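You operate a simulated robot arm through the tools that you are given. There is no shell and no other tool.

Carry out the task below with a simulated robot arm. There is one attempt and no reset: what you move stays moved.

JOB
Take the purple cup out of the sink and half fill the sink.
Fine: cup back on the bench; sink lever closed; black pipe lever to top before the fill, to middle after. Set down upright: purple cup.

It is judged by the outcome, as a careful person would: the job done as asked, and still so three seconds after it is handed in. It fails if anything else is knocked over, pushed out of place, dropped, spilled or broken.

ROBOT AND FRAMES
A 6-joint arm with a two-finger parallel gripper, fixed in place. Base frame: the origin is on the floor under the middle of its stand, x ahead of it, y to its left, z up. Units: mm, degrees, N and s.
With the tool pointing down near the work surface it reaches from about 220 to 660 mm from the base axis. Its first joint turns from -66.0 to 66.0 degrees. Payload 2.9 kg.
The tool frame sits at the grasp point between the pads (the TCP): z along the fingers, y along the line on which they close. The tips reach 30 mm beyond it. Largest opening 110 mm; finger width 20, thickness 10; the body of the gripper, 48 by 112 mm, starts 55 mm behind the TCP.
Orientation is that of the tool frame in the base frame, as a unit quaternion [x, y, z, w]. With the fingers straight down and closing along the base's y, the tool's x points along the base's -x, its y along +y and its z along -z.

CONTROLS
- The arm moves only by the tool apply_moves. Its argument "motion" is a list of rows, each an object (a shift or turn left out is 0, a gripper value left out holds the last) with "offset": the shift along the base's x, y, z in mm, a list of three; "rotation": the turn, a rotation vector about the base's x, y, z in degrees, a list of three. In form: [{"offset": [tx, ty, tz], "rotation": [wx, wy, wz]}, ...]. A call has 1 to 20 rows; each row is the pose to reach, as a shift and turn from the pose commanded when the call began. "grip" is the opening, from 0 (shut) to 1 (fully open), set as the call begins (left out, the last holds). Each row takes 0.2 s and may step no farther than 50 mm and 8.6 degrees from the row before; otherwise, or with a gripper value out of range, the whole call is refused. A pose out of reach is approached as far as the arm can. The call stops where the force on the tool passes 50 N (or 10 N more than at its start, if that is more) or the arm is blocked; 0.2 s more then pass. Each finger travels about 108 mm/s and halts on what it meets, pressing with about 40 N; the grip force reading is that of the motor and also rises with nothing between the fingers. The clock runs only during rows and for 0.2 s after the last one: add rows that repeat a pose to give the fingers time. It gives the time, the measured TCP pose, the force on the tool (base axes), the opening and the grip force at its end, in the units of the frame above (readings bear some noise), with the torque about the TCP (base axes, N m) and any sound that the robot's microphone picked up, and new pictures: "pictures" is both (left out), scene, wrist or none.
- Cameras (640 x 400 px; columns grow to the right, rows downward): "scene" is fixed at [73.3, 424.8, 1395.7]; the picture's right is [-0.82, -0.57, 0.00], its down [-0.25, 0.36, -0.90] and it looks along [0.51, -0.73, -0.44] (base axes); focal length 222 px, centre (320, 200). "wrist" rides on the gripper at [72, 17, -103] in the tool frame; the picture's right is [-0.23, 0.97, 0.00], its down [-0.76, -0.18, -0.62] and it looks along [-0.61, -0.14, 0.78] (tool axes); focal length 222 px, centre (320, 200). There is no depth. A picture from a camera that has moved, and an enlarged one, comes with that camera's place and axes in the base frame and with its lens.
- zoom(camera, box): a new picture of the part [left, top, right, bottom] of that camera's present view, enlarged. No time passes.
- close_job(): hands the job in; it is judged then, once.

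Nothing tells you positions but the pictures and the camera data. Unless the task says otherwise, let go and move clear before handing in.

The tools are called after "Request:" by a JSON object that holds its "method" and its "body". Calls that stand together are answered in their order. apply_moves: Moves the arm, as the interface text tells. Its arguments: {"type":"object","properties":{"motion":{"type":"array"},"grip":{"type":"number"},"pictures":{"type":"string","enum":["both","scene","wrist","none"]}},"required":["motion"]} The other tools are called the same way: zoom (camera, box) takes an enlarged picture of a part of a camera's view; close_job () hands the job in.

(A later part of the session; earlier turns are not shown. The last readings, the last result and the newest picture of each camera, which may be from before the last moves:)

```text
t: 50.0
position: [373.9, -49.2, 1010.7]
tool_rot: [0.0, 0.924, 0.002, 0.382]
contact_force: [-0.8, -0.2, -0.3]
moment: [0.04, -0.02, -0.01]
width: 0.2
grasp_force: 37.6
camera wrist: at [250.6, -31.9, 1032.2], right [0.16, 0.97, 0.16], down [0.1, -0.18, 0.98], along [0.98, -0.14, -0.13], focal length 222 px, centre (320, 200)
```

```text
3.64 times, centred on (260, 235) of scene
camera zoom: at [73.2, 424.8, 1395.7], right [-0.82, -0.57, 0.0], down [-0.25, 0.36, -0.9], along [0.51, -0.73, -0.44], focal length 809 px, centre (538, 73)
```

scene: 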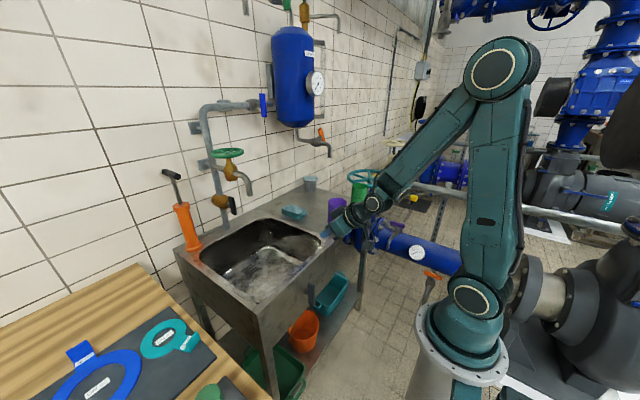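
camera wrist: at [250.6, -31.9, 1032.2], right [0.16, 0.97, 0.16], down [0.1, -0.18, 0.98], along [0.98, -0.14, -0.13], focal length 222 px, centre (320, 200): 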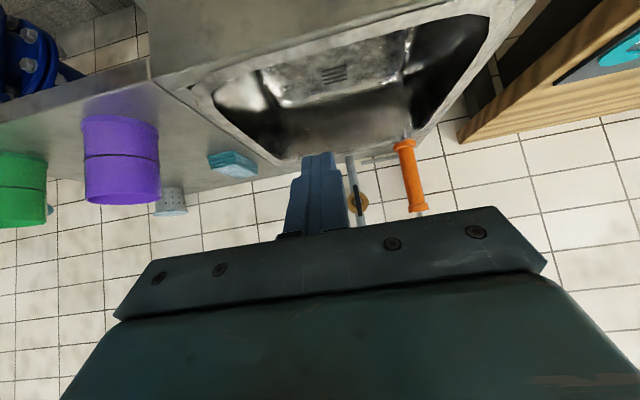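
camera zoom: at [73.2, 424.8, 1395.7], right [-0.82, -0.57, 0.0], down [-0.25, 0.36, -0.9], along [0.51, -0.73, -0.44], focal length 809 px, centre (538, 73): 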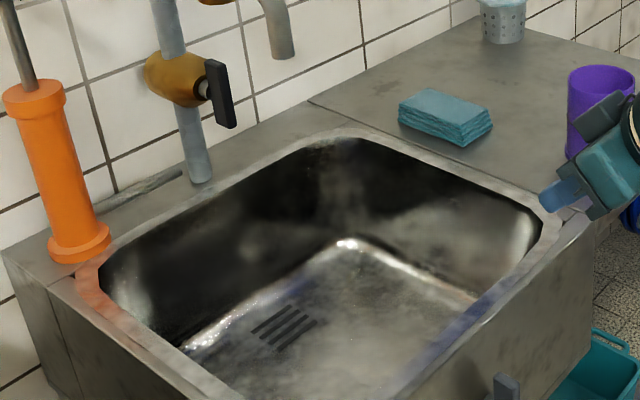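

The black lever holds at vertical. I'll come down in front of the apron to the sink lever.

Request:
{"method": "apply_moves", "body": {"motion": [{"offset": [0, -8, -45]}, {"offset": [5, -10, -90]}, {"offset": [10, -10, -135]}, {"offset": [15, -10, -175]}, {"offset": [20, -10, -210]}]}}

Request:
{"method": "zoom", "body": {"camera": "scene", "box": [280, 240, 380, 320]}}

Request:
{"method": "zoom", "body": {"camera": "wrist", "box": [240, 0, 440, 200]}}

```text
t: 51.2
position: [392.4, -61.0, 800.2]
tool_rot: [0.0, 0.924, 0.0, 0.383]
contact_force: [-0.4, 0.0, -0.7]
moment: [0.01, 0.01, -0.03]
width: 0.0
grasp_force: 37.4
out of reach, approached as far as the arm can: row 1, 2, 3
camera wrist: at [268.6, -42.8, 821.1], right [0.16, 0.97, 0.16], down [0.1, -0.18, 0.98], along [0.98, -0.14, -0.12], focal length 222 px, centre (320, 200)
```

scene: 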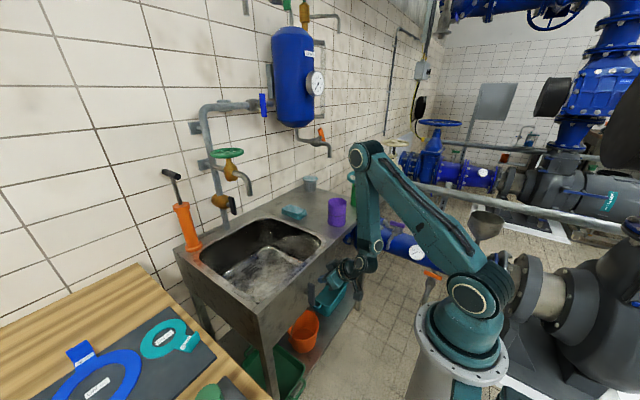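
wrist: 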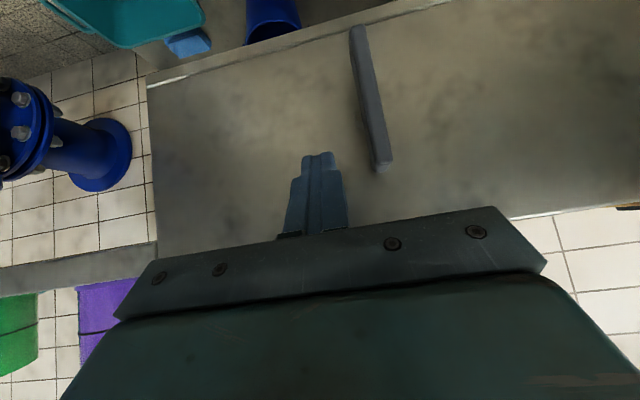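

```text
5.00 times, centred on (330, 280) of scene
camera zoom: at [73.2, 424.8, 1395.7], right [-0.82, -0.57, 0.0], down [-0.25, 0.36, -0.9], along [0.51, -0.73, -0.44], focal length 1112 px, centre (270, -200)
```

zoom: 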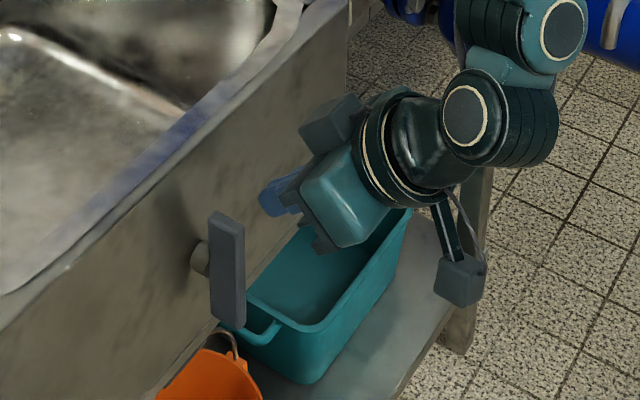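

```text
2.00 times, centred on (340, 100) of wrist
camera zoom: at [268.6, -42.8, 821.1], right [0.16, 0.97, 0.16], down [0.1, -0.18, 0.98], along [0.98, -0.14, -0.12], focal length 444 px, centre (280, 400)
```

zoom: 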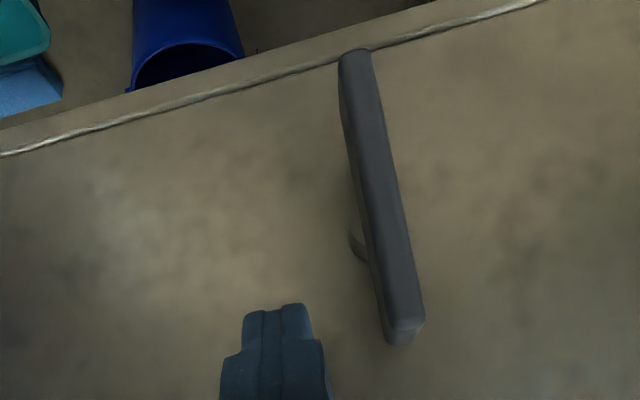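

The sink lever's bar is at x about 428, y about -20, and z 678 to 785. I'll bring the fingertips alongside its top end on the right and push left gently.

Request:
{"method": "apply_moves", "body": {"motion": [{"offset": [13, 0, -8]}, {"offset": [26, 0, -16]}, {"offset": [26, 8, -16]}, {"offset": [26, 16, -16]}], "pictures": "none"}}

Request:
{"method": "apply_moves", "body": {"motion": [{"offset": [0, 4, 0]}, {"offset": [0, 8, 0]}, {"offset": [0, 12, 0]}]}}

Request:
{"method": "zoom", "body": {"camera": "scene", "box": [280, 240, 380, 320]}}

```text
t: 52.2
position: [418.3, -43.7, 785.2]
tool_rot: [0.0, 0.924, 0.0, 0.383]
contact_force: [0.5, -0.6, -0.4]
moment: [0.0, 0.02, 0.03]
width: 0.0
grasp_force: 37.2
```

```text
t: 53.0
position: [420.3, -39.3, 784.9]
tool_rot: [0.001, 0.923, -0.01, 0.385]
contact_force: [-1.2, -9.2, -0.6]
moment: [0.03, -0.02, 0.08]
width: 0.1
grasp_force: 37.5
stopped in row 3: the force on the tool passed its limit at 56 N (the readings are from after the stop); the commanded pose is now the measured one
camera wrist: at [294.5, -20.5, 804.8], right [0.17, 0.98, 0.15], down [0.09, -0.16, 0.98], along [0.98, -0.15, -0.12], focal length 222 px, centre (320, 200)
```

scene: 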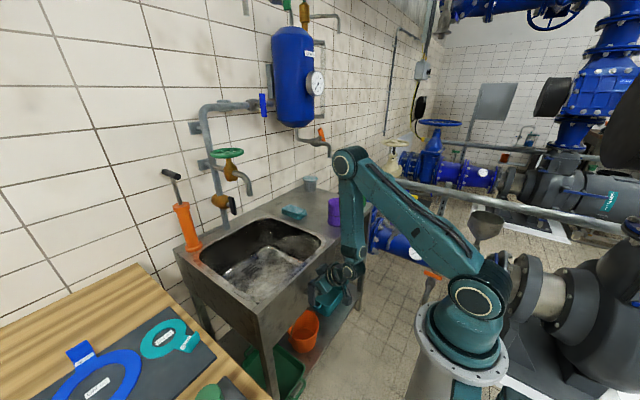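
wrist: 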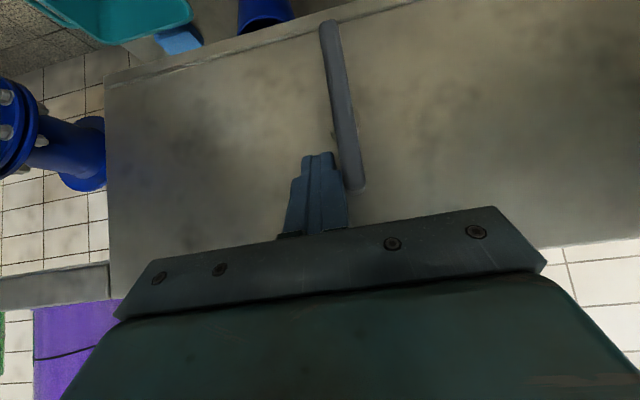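

```text
5.00 times, centred on (330, 280) of scene
camera zoom: at [73.2, 424.6, 1395.8], right [-0.82, -0.57, 0.0], down [-0.25, 0.36, -0.9], along [0.51, -0.73, -0.44], focal length 1112 px, centre (270, -200)
```

zoom: 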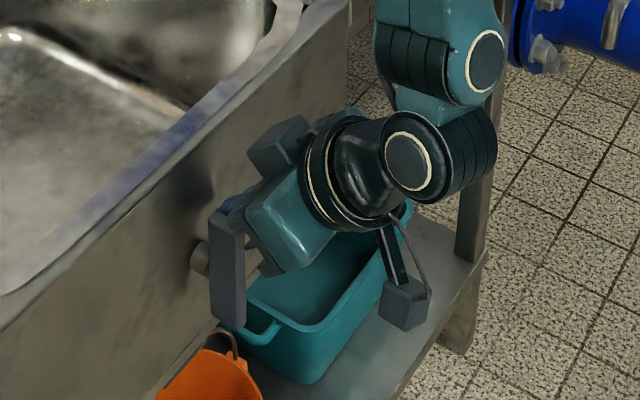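

It is blocked going that way, so the lever must turn the other way, with its top going right. I'll go round to the left side of the top end and push right.

Request:
{"method": "apply_moves", "body": {"motion": [{"offset": [-5, -8, 5]}, {"offset": [-30, -8, 32]}, {"offset": [-30, 20, 32]}, {"offset": [-30, 52, 32]}, {"offset": [-15, 54, 15]}, {"offset": [0, 54, 0]}], "pictures": "none"}}

Request:
{"method": "apply_moves", "body": {"motion": [{"offset": [0, -5, 0]}, {"offset": [0, -10, 0]}, {"offset": [0, -15, 0]}, {"offset": [0, -20, 0]}]}}

Request:
{"method": "zoom", "body": {"camera": "scene", "box": [280, 240, 380, 320]}}

```text
t: 54.4
position: [418.7, 13.7, 783.4]
tool_rot: [0.001, 0.923, -0.008, 0.385]
contact_force: [-0.1, -0.4, -0.4]
moment: [0.0, 0.0, 0.0]
width: 0.0
grasp_force: 37.6
```

```text
t: 55.4
position: [419.6, -5.5, 785.5]
tool_rot: [0.0, 0.923, -0.007, 0.385]
contact_force: [-0.1, 1.9, 2.2]
moment: [-0.05, 0.03, -0.01]
width: 0.1
grasp_force: 37.7
camera wrist: at [294.5, 13.8, 805.1], right [0.17, 0.97, 0.15], down [0.09, -0.17, 0.98], along [0.98, -0.15, -0.12], focal length 222 px, centre (320, 200)
```

scene: 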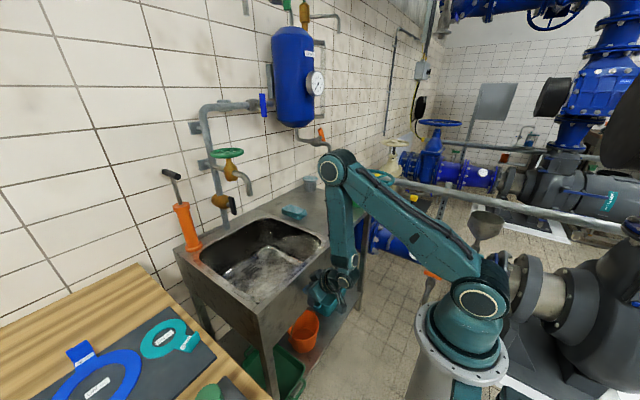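
wrist: 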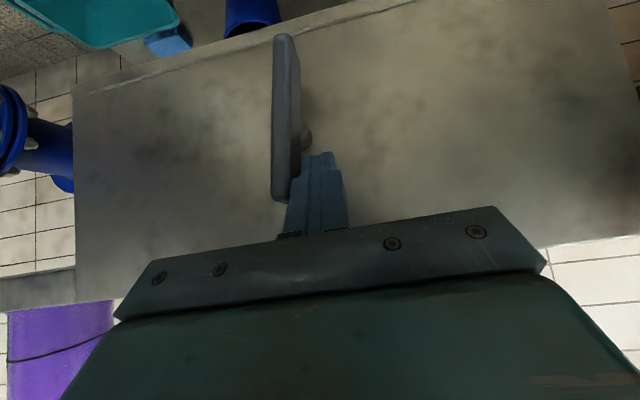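

```text
5.00 times, centred on (330, 280) of scene
camera zoom: at [73.2, 424.8, 1395.7], right [-0.82, -0.57, 0.0], down [-0.25, 0.36, -0.9], along [0.51, -0.73, -0.44], focal length 1112 px, centre (270, -200)
```

zoom: 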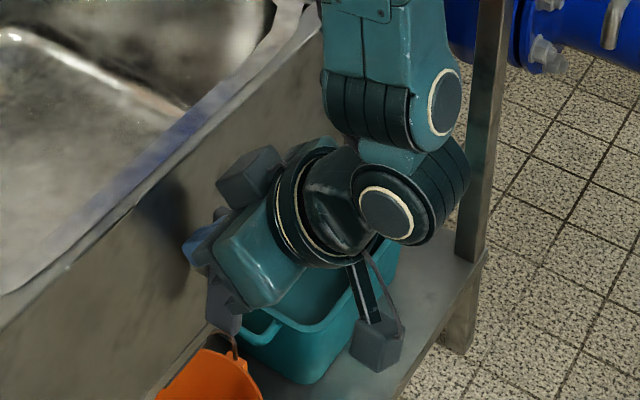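

The lever moves freely in this direction with about 2 N. I'll follow its arc towards level.

Request:
{"method": "apply_moves", "body": {"motion": [{"offset": [0, -6, 1]}, {"offset": [0, -12, 2]}, {"offset": [0, -17, 2]}, {"offset": [0, -22, 2]}, {"offset": [0, -28, 1]}], "pictures": "none"}}

Request:
{"method": "apply_moves", "body": {"motion": [{"offset": [0, -5, -2]}, {"offset": [0, -10, -5]}]}}

Request:
{"method": "zoom", "body": {"camera": "wrist", "box": [180, 20, 380, 220]}}

```text
t: 56.6
position: [418.4, -33.1, 786.0]
tool_rot: [-0.001, 0.923, -0.008, 0.385]
contact_force: [-0.6, 2.5, 1.6]
moment: [0.08, -0.03, 0.02]
width: 0.0
grasp_force: 37.3
```

```text
t: 57.2
position: [417.8, -42.9, 780.7]
tool_rot: [0.0, 0.923, -0.007, 0.385]
contact_force: [-1.9, 1.0, 2.4]
moment: [0.02, 0.01, -0.03]
width: 0.0
grasp_force: 38.1
camera wrist: at [294.4, -24.0, 800.4], right [0.17, 0.98, 0.15], down [0.09, -0.16, 0.98], along [0.98, -0.15, -0.12], focal length 222 px, centre (320, 200)
```

scene: 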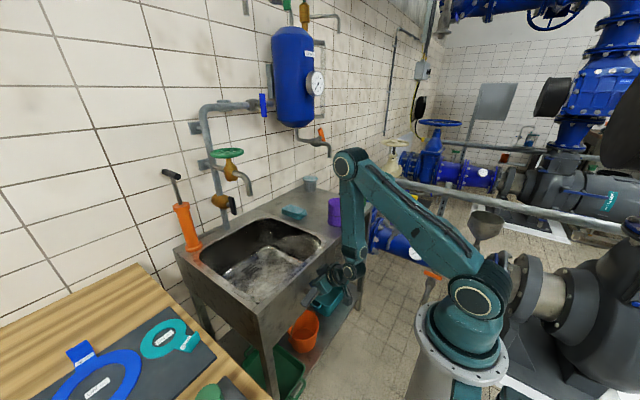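
wrist: 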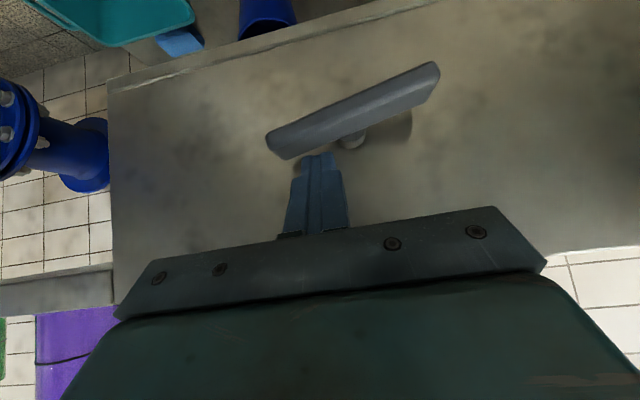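

```text
2.00 times, centred on (280, 120) of wrist
camera zoom: at [294.4, -24.0, 800.4], right [0.17, 0.98, 0.15], down [0.09, -0.16, 0.98], along [0.98, -0.15, -0.12], focal length 444 px, centre (400, 360)
```

zoom: 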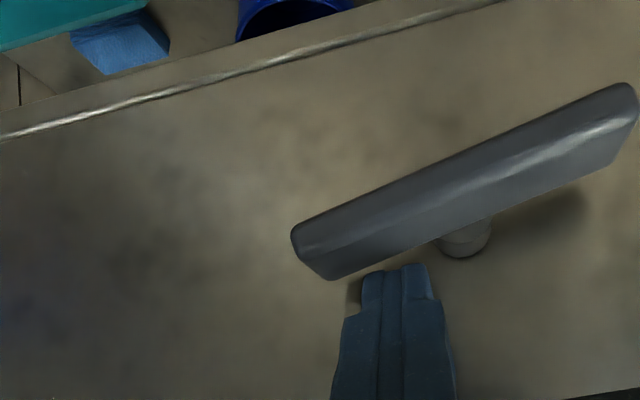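

Request:
{"method": "apply_moves", "body": {"motion": [{"offset": [0, -3, -4]}, {"offset": [0, -6, -8]}, {"offset": [0, -8, -12]}], "pictures": "none"}}

Request:
{"method": "apply_moves", "body": {"motion": [{"offset": [0, -1, -3]}, {"offset": [0, -2, -6]}]}}

Request:
{"method": "zoom", "body": {"camera": "wrist", "box": [180, 20, 380, 220]}}

```text
t: 58.0
position: [421.1, -50.1, 773.6]
tool_rot: [0.002, 0.92, -0.006, 0.391]
contact_force: [-2.5, -0.3, 6.3]
moment: [0.0, -0.02, -0.02]
width: 0.1
grasp_force: 37.6
stopped in row 3: the force on the tool passed its limit at 60 N (the readings are from after the stop); the commanded pose is now the measured one
```

```text
t: 58.5
position: [421.2, -50.6, 773.4]
tool_rot: [0.002, 0.919, -0.006, 0.394]
contact_force: [-10.2, 2.0, 10.6]
moment: [-0.13, -0.14, -0.06]
width: 0.1
grasp_force: 37.0
stopped in row 2: the force on the tool passed its limit at 58 N (the readings are from after the stop); the commanded pose is now the measured one
camera wrist: at [297.0, -31.3, 791.2], right [0.16, 0.97, 0.16], down [0.07, -0.17, 0.98], along [0.98, -0.15, -0.1], focal length 222 px, centre (320, 200)
```

scene: 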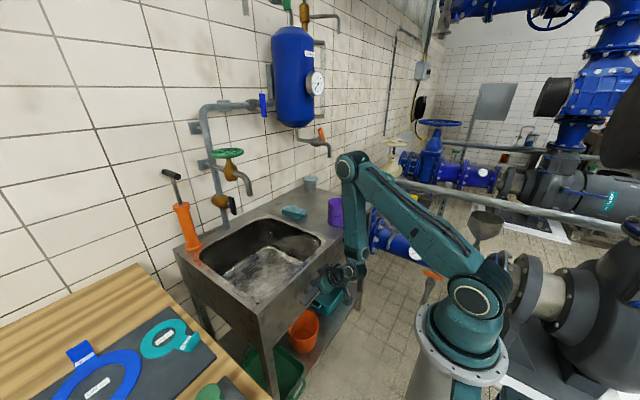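
wrist: 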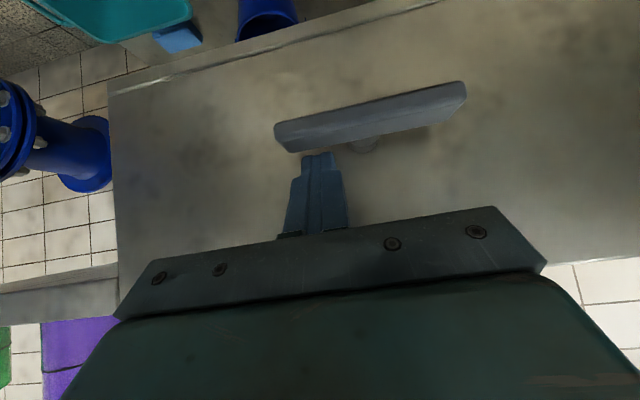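

```text
2.00 times, centred on (280, 120) of wrist
camera zoom: at [297.0, -31.3, 791.2], right [0.16, 0.97, 0.16], down [0.07, -0.17, 0.98], along [0.98, -0.15, -0.1], focal length 444 px, centre (400, 360)
```

zoom: 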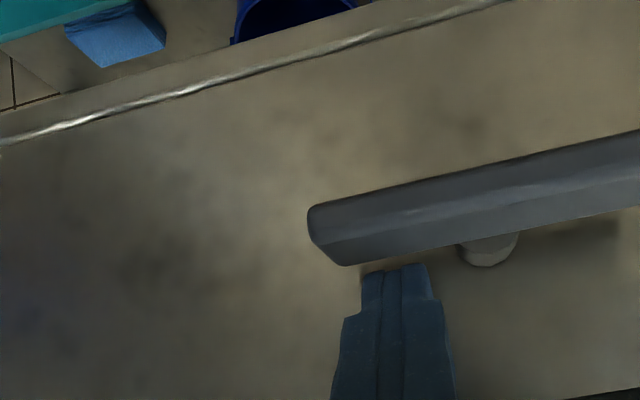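

The sink lever now stops hard at level. I'll retract a little and compare the drain grate and the sink.

Request:
{"method": "apply_moves", "body": {"motion": [{"offset": [-10, 5, 15]}, {"offset": [-25, 5, 40]}, {"offset": [-35, 5, 75]}, {"offset": [-35, 5, 115]}]}}

Request:
{"method": "zoom", "body": {"camera": "scene", "box": [230, 240, 290, 290]}}

Request:
{"method": "zoom", "body": {"camera": "scene", "box": [190, 180, 350, 310]}}

```text
t: 59.5
position: [394.5, -48.8, 885.0]
tool_rot: [0.002, 0.92, -0.006, 0.393]
contact_force: [0.0, 0.3, 0.1]
moment: [-0.03, 0.0, 0.04]
width: 0.0
grasp_force: 37.7
out of reach, approached as far as the arm can: row 4
camera wrist: at [270.3, -28.4, 902.8], right [0.16, 0.97, 0.16], down [0.07, -0.17, 0.98], along [0.98, -0.15, -0.1], focal length 222 px, centre (320, 200)
```

scene: 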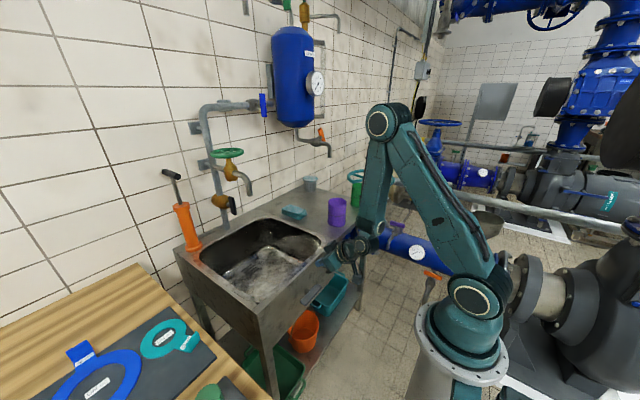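
wrist: 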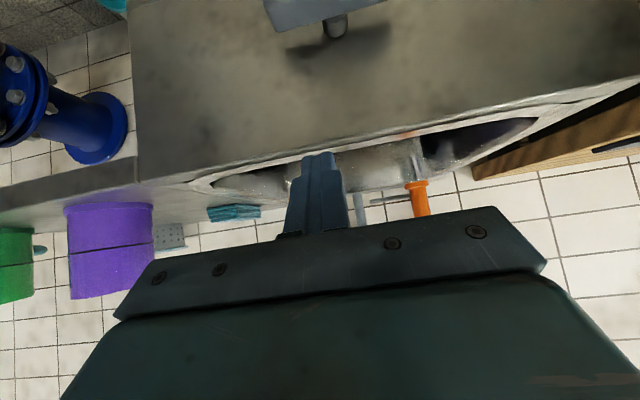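

```text
8.00 times, centred on (260, 265) of scene
camera zoom: at [73.3, 424.8, 1395.7], right [-0.82, -0.57, 0.0], down [-0.25, 0.36, -0.9], along [0.51, -0.73, -0.44], focal length 1780 px, centre (800, -320)
```

zoom: 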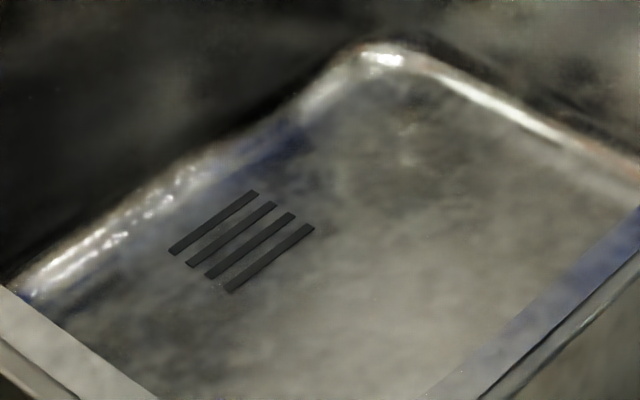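

```text
3.08 times, centred on (270, 245) of scene
camera zoom: at [73.3, 424.8, 1395.7], right [-0.82, -0.57, 0.0], down [-0.25, 0.36, -0.9], along [0.51, -0.73, -0.44], focal length 684 px, centre (474, 62)
```

zoom: 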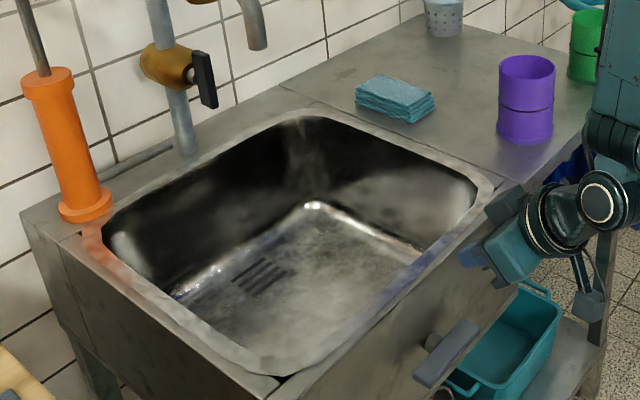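

I see no visible change at the drain, so the water will tell whether level is closed. Next is the green wheel at about (779, -17, 1199); I'll move up so the wrist camera can see its spokes.

Request:
{"method": "apply_moves", "body": {"motion": [{"offset": [0, 0, 48]}, {"offset": [0, 0, 96]}, {"offset": [5, 0, 144]}, {"offset": [15, 0, 192]}, {"offset": [25, 0, 240]}, {"offset": [40, 0, 286]}, {"offset": [55, 0, 332]}, {"offset": [70, 0, 378]}, {"offset": [95, 0, 418]}, {"offset": [125, 0, 445]}], "grip": 0.0}}

Request:
{"method": "zoom", "body": {"camera": "wrist", "box": [280, 40, 480, 220]}}

```text
t: 61.7
position: [521.3, -44.6, 1333.9]
tool_rot: [0.003, 0.919, -0.005, 0.394]
contact_force: [0.7, -0.3, 0.1]
moment: [-0.02, -0.01, -0.01]
width: 0.0
grasp_force: 38.1
camera wrist: at [396.7, -25.1, 1351.0], right [0.17, 0.97, 0.16], down [0.07, -0.17, 0.98], along [0.98, -0.15, -0.1], focal length 222 px, centre (320, 200)
```

scene: 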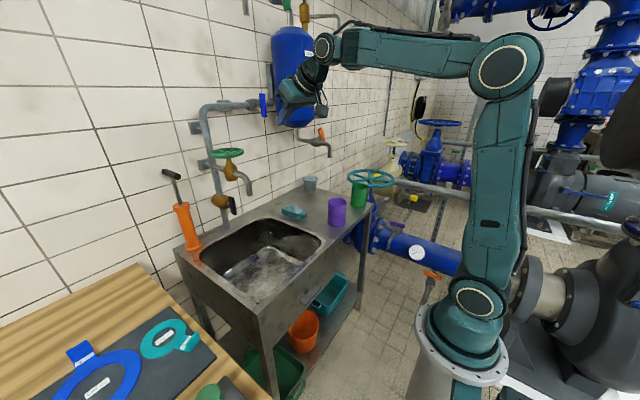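
wrist: 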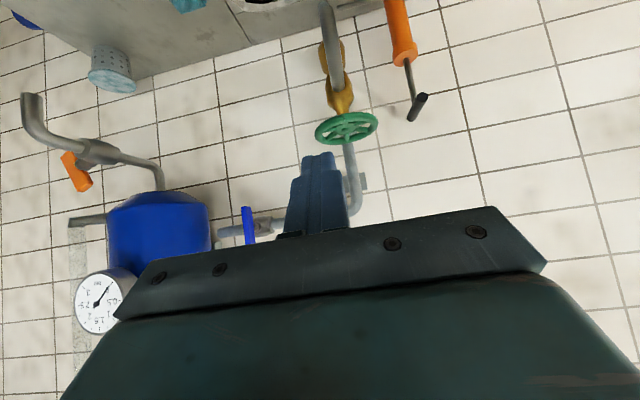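

```text
2.22 times, centred on (380, 130) of wrist
camera zoom: at [396.7, -25.1, 1351.0], right [0.17, 0.97, 0.16], down [0.07, -0.17, 0.98], along [0.98, -0.15, -0.1], focal length 494 px, centre (187, 356)
```

zoom: 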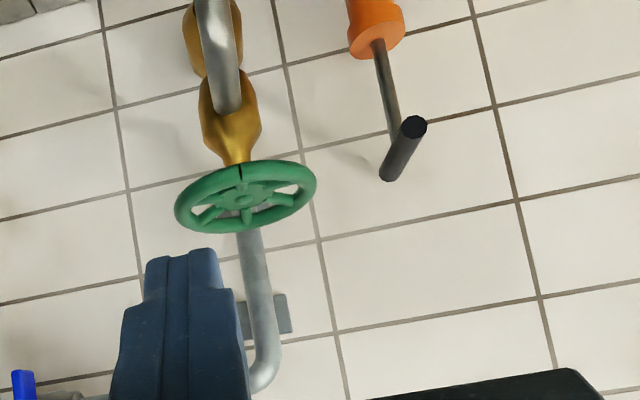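

Request:
{"method": "zoom", "body": {"camera": "wrist", "box": [310, 105, 385, 152]}}

Request:
{"method": "zoom", "body": {"camera": "scene", "box": [205, 140, 250, 170]}}

```text
8.51 times, centred on (348, 128) of wrist
camera zoom: at [396.7, -25.1, 1351.0], right [0.17, 0.97, 0.16], down [0.07, -0.17, 0.98], along [0.98, -0.15, -0.1], focal length 1890 px, centre (86, 808)
```

zoom: 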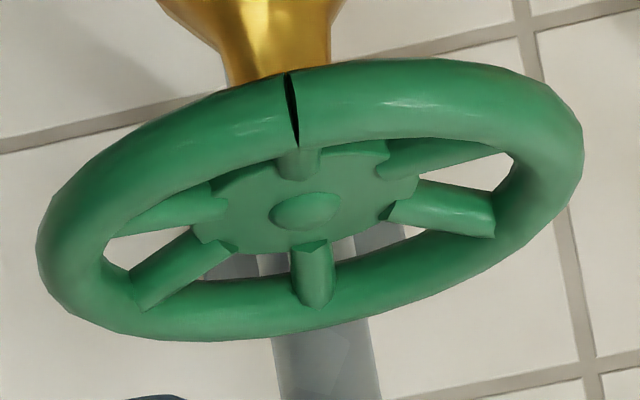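

```text
13.33 times, centred on (228, 155) of scene
camera zoom: at [73.2, 424.8, 1395.7], right [-0.82, -0.57, 0.0], down [-0.25, 0.36, -0.9], along [0.51, -0.73, -0.44], focal length 2966 px, centre (1553, 800)
```

zoom: 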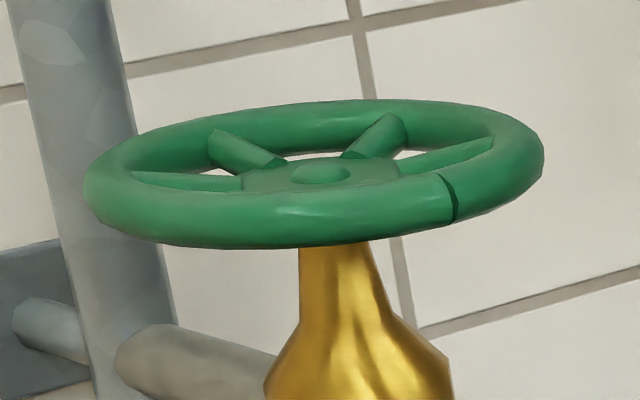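

The wheel has six short spokes with narrow gaps and a mark on its front rim. I'll grip the rim from the front with the fingers above and below it, so I level the tool and roll it 90 degrees first.

Request:
{"method": "apply_moves", "body": {"motion": [{"offset": [12, 5, -15], "rotation": [0, -7.3, 0]}, {"offset": [25, 10, -32], "rotation": [0, -14.6, 0]}, {"offset": [40, 15, -50], "rotation": [0, -21.9, 0]}, {"offset": [52, 20, -68], "rotation": [0, -29.2, 0]}, {"offset": [65, 25, -86], "rotation": [0, -36.4, 0]}, {"offset": [75, 28, -104], "rotation": [0, -43.6, 0]}], "pictures": "none"}}

Request:
{"method": "apply_moves", "body": {"motion": [{"rotation": [8.2, 0, 0]}, {"rotation": [16.4, 0, 0]}, {"rotation": [24.6, 0, 0]}, {"rotation": [32.8, 0, 0]}, {"rotation": [41, 0, 0]}, {"rotation": [49.2, 0, 0]}, {"rotation": [57.4, 0, 0]}, {"rotation": [65.6, 0, 0]}, {"rotation": [73.8, 0, 0]}, {"rotation": [82, 0, 0]}, {"rotation": [90, 0, 0]}], "grip": 0.45}}

```text
t: 63.1
position: [595.2, -18.4, 1228.8]
tool_rot: [0.004, 0.707, -0.004, 0.707]
contact_force: [0.8, 0.4, -0.8]
moment: [0.01, 0.01, 0.03]
width: 0.2
grasp_force: 37.5
```

```text
t: 65.5
position: [595.3, -19.2, 1228.3]
tool_rot: [0.504, 0.502, 0.497, 0.498]
contact_force: [0.5, 0.3, -0.6]
moment: [0.02, 0.02, -0.03]
width: 49.5
grasp_force: 0.0
camera wrist: at [492.5, 54.6, 1245.8], right [0.01, -0.23, 0.97], down [-0.63, -0.76, -0.17], along [0.78, -0.61, -0.15], focal length 222 px, centre (320, 200)
```

scene: 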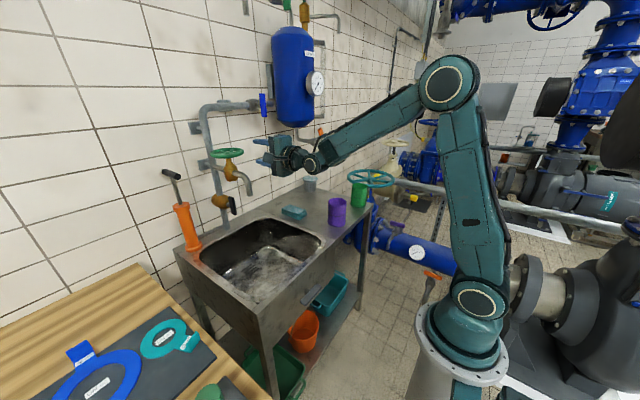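
wrist: 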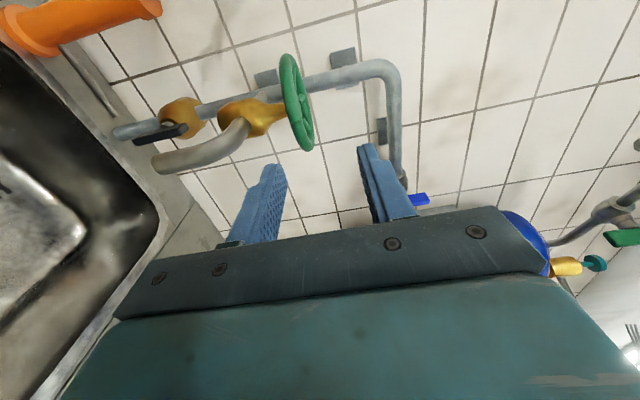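

The wheel's centre comes out near (782, -15, 1197). I'll swing to the left-front side of the wheel with the fingers aimed at its axis, ready for an opening stroke (anticlockwise seen from above).

Request:
{"method": "apply_moves", "body": {"motion": [{"offset": [16, 18, -8], "rotation": [0, 0, -7.5]}, {"offset": [33, 37, -16], "rotation": [0, 0, -15]}, {"offset": [50, 56, -24], "rotation": [0, 0, -22.5]}, {"offset": [66, 74, -31], "rotation": [0, 0, -30]}]}}

Request:
{"method": "zoom", "body": {"camera": "wrist", "box": [180, 0, 460, 220]}}

Request:
{"method": "zoom", "body": {"camera": "scene", "box": [190, 120, 310, 200]}}

```text
t: 66.5
position: [660.9, 55.9, 1196.5]
tool_rot: [0.617, 0.354, 0.351, 0.609]
contact_force: [-0.1, 0.5, 0.0]
moment: [-0.01, -0.01, -0.02]
width: 49.2
grasp_force: 0.0
camera wrist: at [609.2, 172.0, 1214.6], right [-0.1, -0.2, 0.97], down [-0.92, -0.34, -0.17], along [0.37, -0.92, -0.15], focal length 222 px, centre (320, 200)
```

scene: 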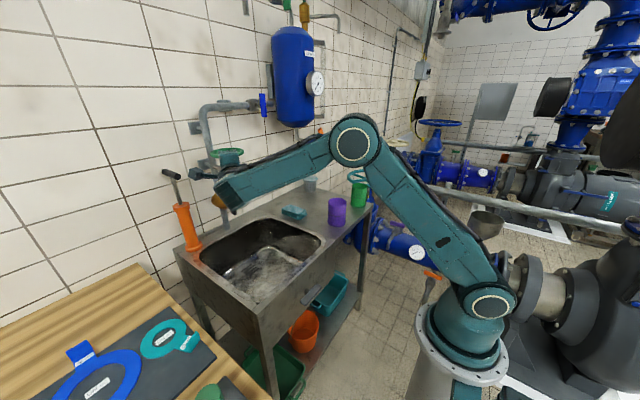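
wrist: 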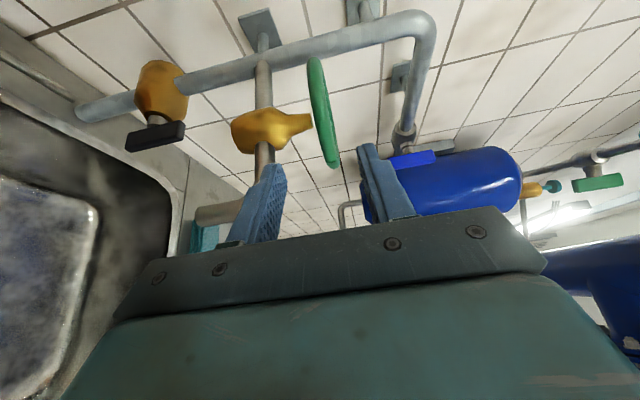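

```text
1.82 times, centred on (320, 110) of wrist
camera zoom: at [609.2, 172.0, 1214.6], right [-0.1, -0.2, 0.97], down [-0.92, -0.34, -0.17], along [0.37, -0.92, -0.15], focal length 404 px, centre (320, 364)
```

zoom: 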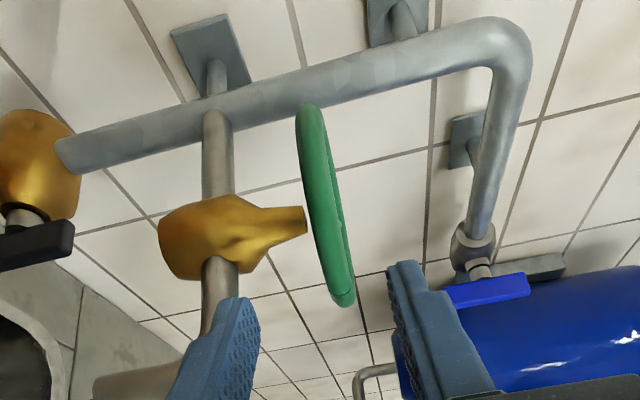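

```text
5.00 times, centred on (250, 160) of scene
camera zoom: at [73.2, 424.8, 1395.7], right [-0.82, -0.57, 0.0], down [-0.25, 0.36, -0.9], along [0.51, -0.73, -0.44], focal length 1112 px, centre (670, 400)
```

zoom: 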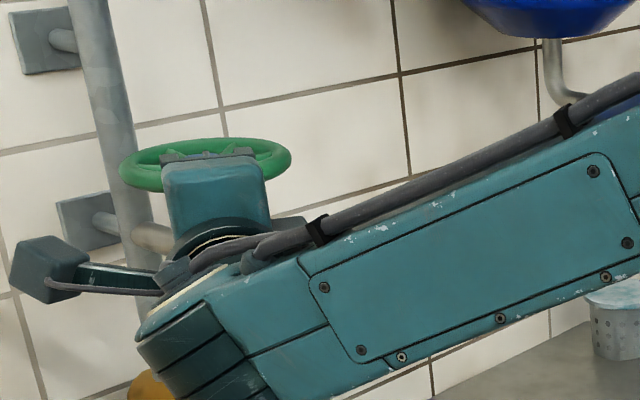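

I see the wheel edge-on at z about 1199, between the open fingers' levels. I'll advance so the rim sits between the pads.

Request:
{"method": "apply_moves", "body": {"motion": [{"offset": [23, -13, 2]}, {"offset": [46, -26, 2]}, {"offset": [60, -34, 2]}, {"offset": [69, -39, 2]}]}}

Request:
{"method": "zoom", "body": {"camera": "wrist", "box": [180, 0, 460, 220]}}

```text
t: 67.5
position: [730.4, 15.9, 1199.4]
tool_rot: [0.616, 0.356, 0.351, 0.609]
contact_force: [0.5, -0.6, 0.1]
moment: [0.01, 0.01, 0.0]
width: 49.5
grasp_force: 0.0
camera wrist: at [677.5, 131.3, 1217.0], right [-0.1, -0.2, 0.97], down [-0.92, -0.35, -0.17], along [0.37, -0.92, -0.15], focal length 222 px, centre (320, 200)
```

scene: 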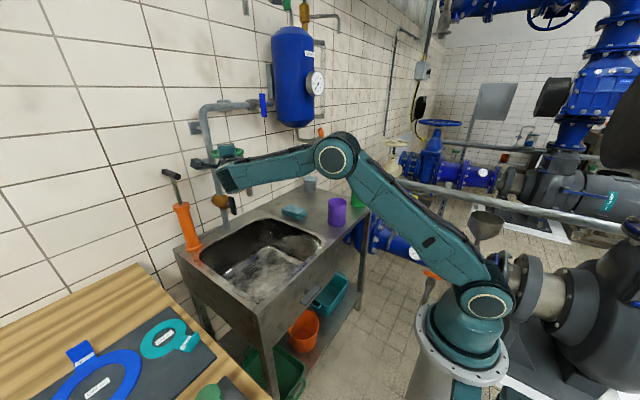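
wrist: 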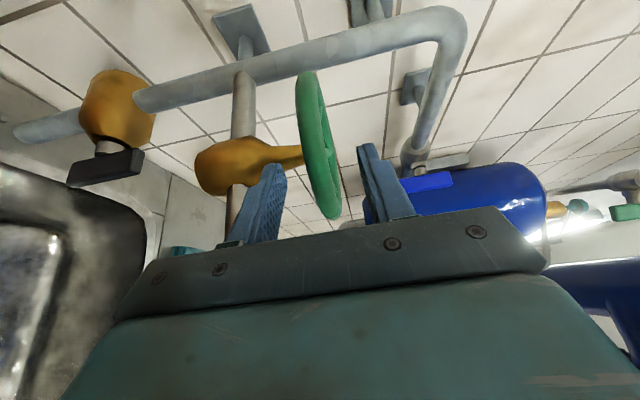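

```text
1.82 times, centred on (320, 110) of wrist
camera zoom: at [677.5, 131.3, 1217.0], right [-0.1, -0.2, 0.97], down [-0.92, -0.35, -0.17], along [0.37, -0.92, -0.15], focal length 404 px, centre (320, 364)
```

zoom: 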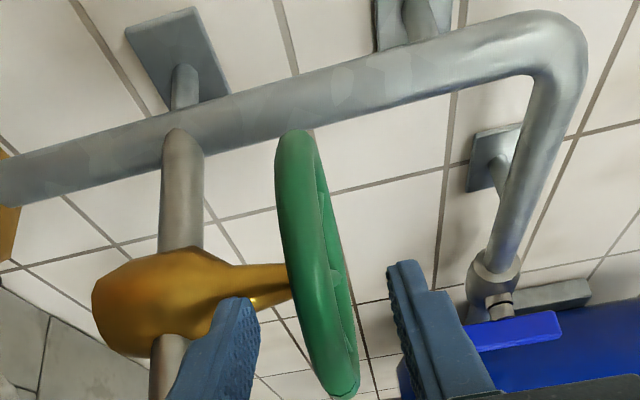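

The rim is between the fingers. I'll close on it.

Request:
{"method": "apply_moves", "body": {"motion": [{"offset": [0, 0, 0]}, {"offset": [0, 0, 0]}, {"offset": [0, 0, 0]}], "grip": 0.0}}

Request:
{"method": "zoom", "body": {"camera": "wrist", "box": [180, 0, 460, 220]}}

```text
t: 68.3
position: [730.0, 16.0, 1201.3]
tool_rot: [0.616, 0.356, 0.352, 0.608]
contact_force: [6.5, -2.1, 1.2]
moment: [0.12, -0.14, 0.14]
width: 13.8
grasp_force: 44.9
camera wrist: at [677.4, 131.3, 1217.2], right [-0.1, -0.2, 0.97], down [-0.92, -0.35, -0.17], along [0.37, -0.92, -0.15], focal length 222 px, centre (320, 200)
```

scene: 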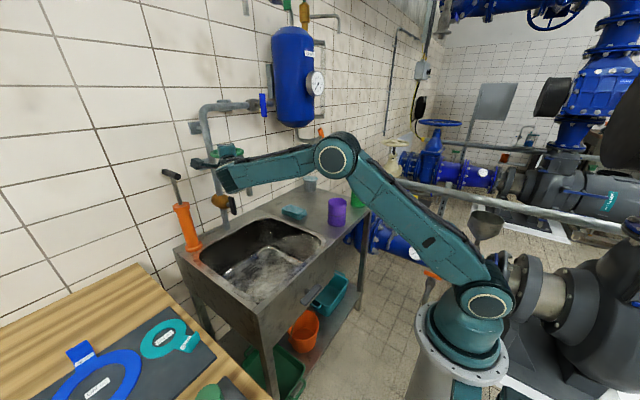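
wrist: 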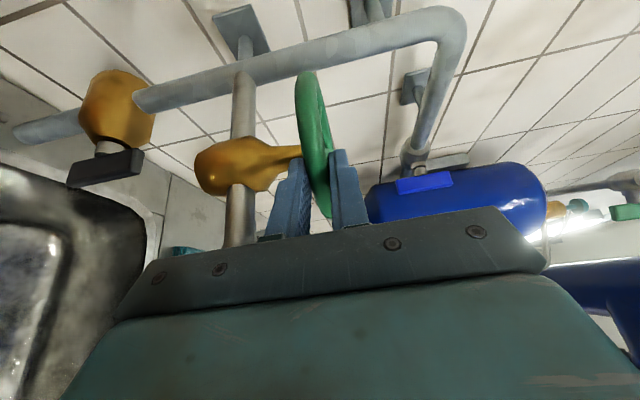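

```text
1.82 times, centred on (320, 110) of wrist
camera zoom: at [677.4, 131.3, 1217.2], right [-0.1, -0.2, 0.97], down [-0.92, -0.35, -0.17], along [0.37, -0.92, -0.15], focal length 404 px, centre (320, 364)
```

zoom: 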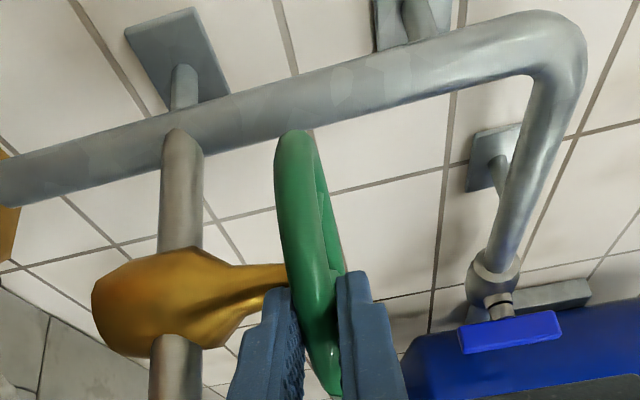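

The rim is gripped. I'll try a small anticlockwise turn of 10 degrees about the wheel's axis and check the forces.

Request:
{"method": "apply_moves", "body": {"motion": [{"offset": [-2.5, -4.8, 0], "rotation": [0, 0, 5]}, {"offset": [-4.6, -9.9, 0], "rotation": [0, 0, 10]}]}}

Request:
{"method": "zoom", "body": {"camera": "wrist", "box": [180, 0, 460, 220]}}

```text
t: 68.9
position: [724.4, 4.9, 1199.0]
tool_rot: [0.582, 0.408, 0.403, 0.577]
contact_force: [-12.8, 3.6, 1.3]
moment: [0.21, -0.05, -0.23]
width: 14.2
grasp_force: 45.1
camera wrist: at [652.7, 111.0, 1217.1], right [-0.07, -0.22, 0.97], down [-0.85, -0.5, -0.17], along [0.53, -0.84, -0.15], focal length 222 px, centre (320, 200)
```

scene: 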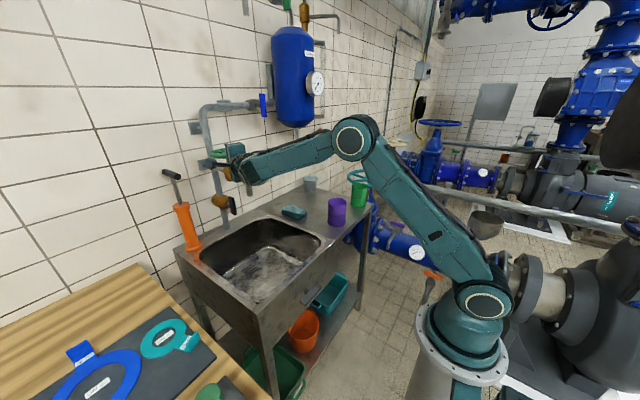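
wrist: 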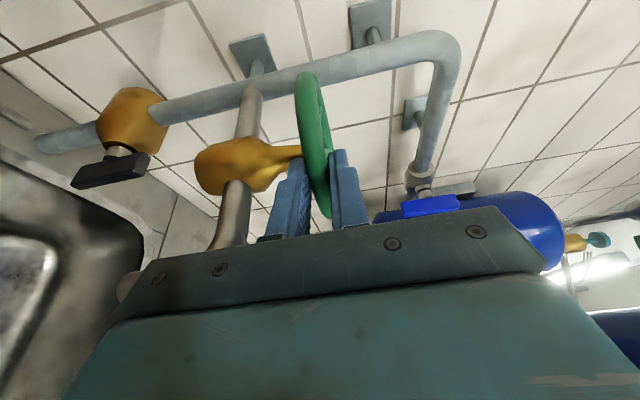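

```text
1.82 times, centred on (320, 110) of wrist
camera zoom: at [652.7, 111.0, 1217.1], right [-0.07, -0.22, 0.97], down [-0.85, -0.5, -0.17], along [0.53, -0.84, -0.15], focal length 404 px, centre (320, 364)
```

zoom: 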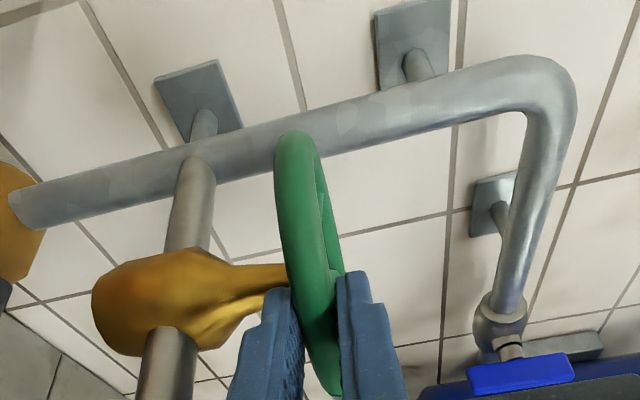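

The wheel turns with the grip, with a small radial load and light tangential resistance. I'll continue the stroke while watching for water and sound.

Request:
{"method": "apply_moves", "body": {"motion": [{"offset": [-2.6, -5.2, 0], "rotation": [0, 0, 5]}, {"offset": [-3.7, -10.5, 0], "rotation": [0, 0, 10]}, {"offset": [-4.4, -15.8, 0], "rotation": [0, 0, 15]}, {"offset": [-4.7, -21.3, 0], "rotation": [0, 0, 20]}]}}

Request:
{"method": "zoom", "body": {"camera": "scene", "box": [190, 130, 330, 300]}}

```text
t: 69.9
position: [719.7, -15.0, 1200.8]
tool_rot: [0.501, 0.503, 0.499, 0.497]
contact_force: [-30.3, 8.0, 4.8]
moment: [0.23, -0.1, 0.25]
width: 14.1
grasp_force: 45.2
camera wrist: at [616.2, 59.0, 1217.0], right [0.01, -0.23, 0.97], down [-0.62, -0.76, -0.17], along [0.78, -0.6, -0.15], focal length 222 px, centre (320, 200)
```

scene: 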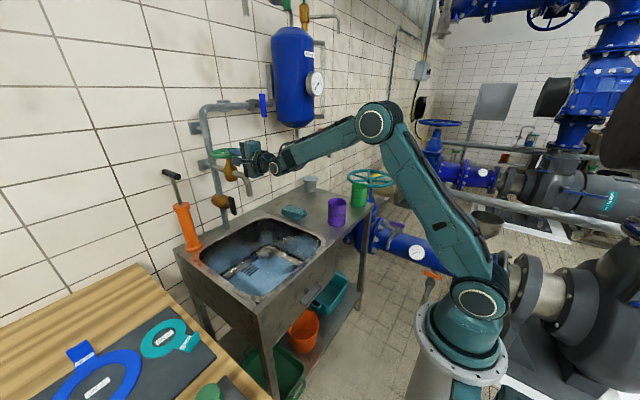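
wrist: 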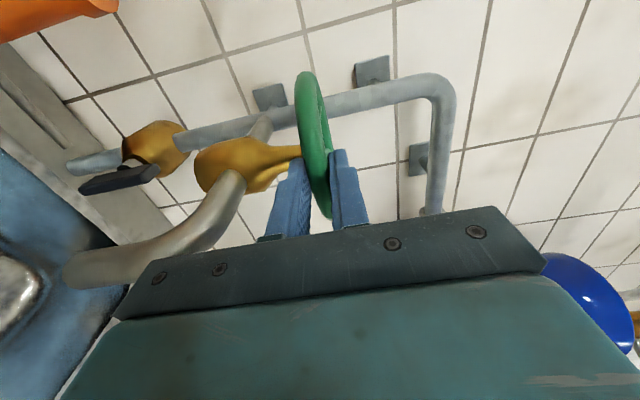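

```text
2.35 times, centred on (260, 215) of scene
camera zoom: at [72.1, 425.1, 1395.7], right [-0.82, -0.57, 0.0], down [-0.25, 0.36, -0.9], along [0.51, -0.73, -0.44], focal length 523 px, centre (461, 165)
```

zoom: 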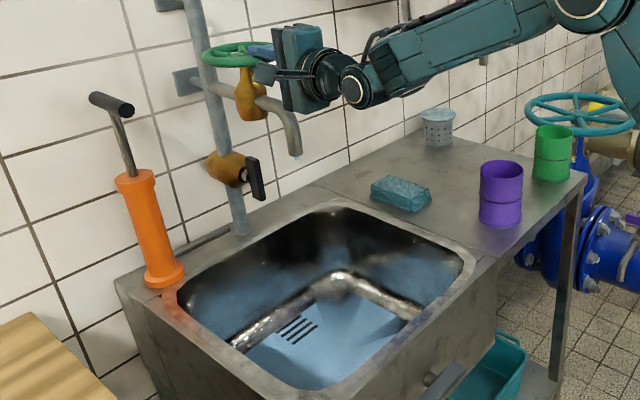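

The sink has turned bluish, so water may be running. I'll look closely at the spout and the sink right away.

Request:
{"method": "zoom", "body": {"camera": "scene", "box": [225, 170, 275, 210]}}

Request:
{"method": "zoom", "body": {"camera": "scene", "box": [190, 205, 330, 310]}}

```text
10.00 times, centred on (250, 190) of scene
camera zoom: at [72.1, 425.1, 1395.7], right [-0.82, -0.57, 0.0], down [-0.25, 0.36, -0.9], along [0.51, -0.73, -0.44], focal length 2225 px, centre (1020, 300)
```

zoom: 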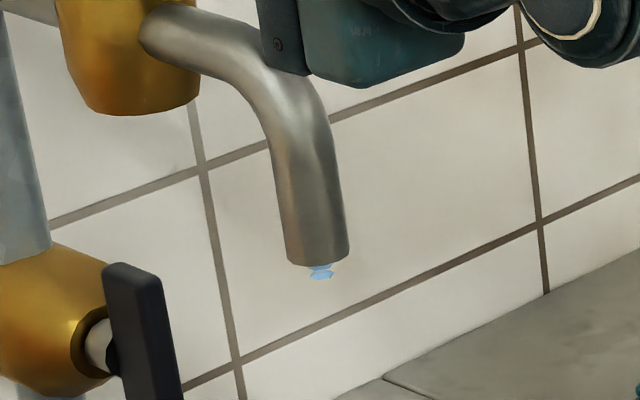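

```text
3.81 times, centred on (260, 258) of scene
camera zoom: at [72.1, 425.1, 1395.7], right [-0.82, -0.57, 0.0], down [-0.25, 0.36, -0.9], along [0.51, -0.73, -0.44], focal length 848 px, centre (549, -19)
```

zoom: 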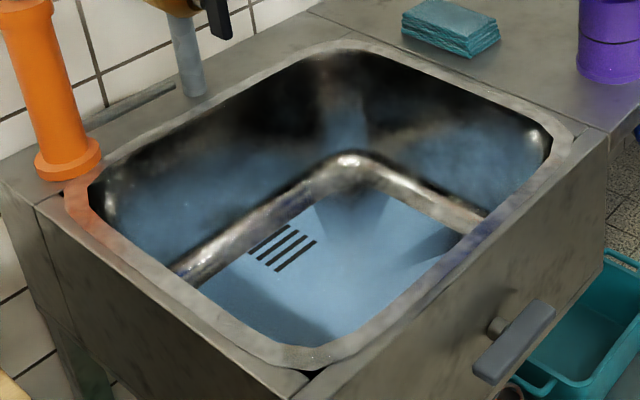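

A first drop of water is leaving the spout, so the green wheel works with the black lever vertical. I'll hold for a moment and watch how the flow and the level develop.

Request:
{"method": "apply_moves", "body": {"motion": [{"offset": [-1, 0, 0]}], "pictures": "scene"}}

Request:
{"method": "zoom", "body": {"camera": "scene", "box": [190, 170, 350, 310]}}

```text
t: 70.3
position: [720.6, -14.7, 1201.6]
tool_rot: [0.501, 0.503, 0.499, 0.497]
contact_force: [-17.8, 9.0, 5.6]
moment: [0.19, -0.1, 0.56]
width: 13.8
grasp_force: 44.6
```

scene: 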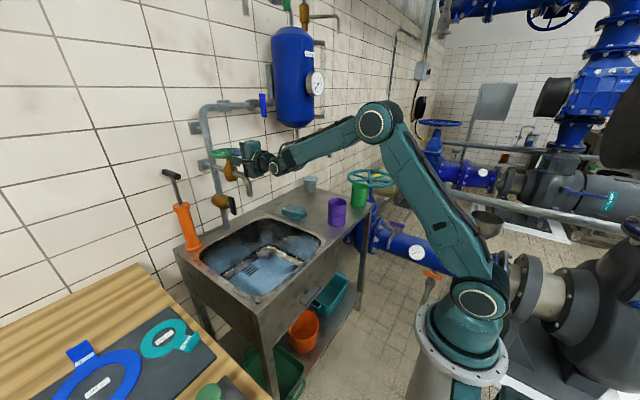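

```text
2.86 times, centred on (270, 240) of scene
camera zoom: at [72.5, 425.1, 1395.7], right [-0.82, -0.57, 0.0], down [-0.25, 0.36, -0.9], along [0.51, -0.73, -0.44], focal length 636 px, centre (463, 86)
```

zoom: 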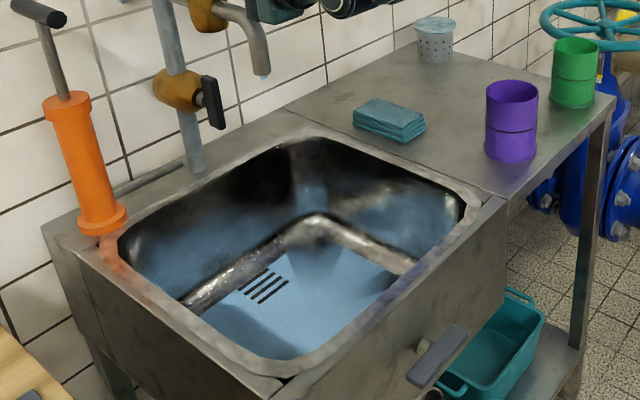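

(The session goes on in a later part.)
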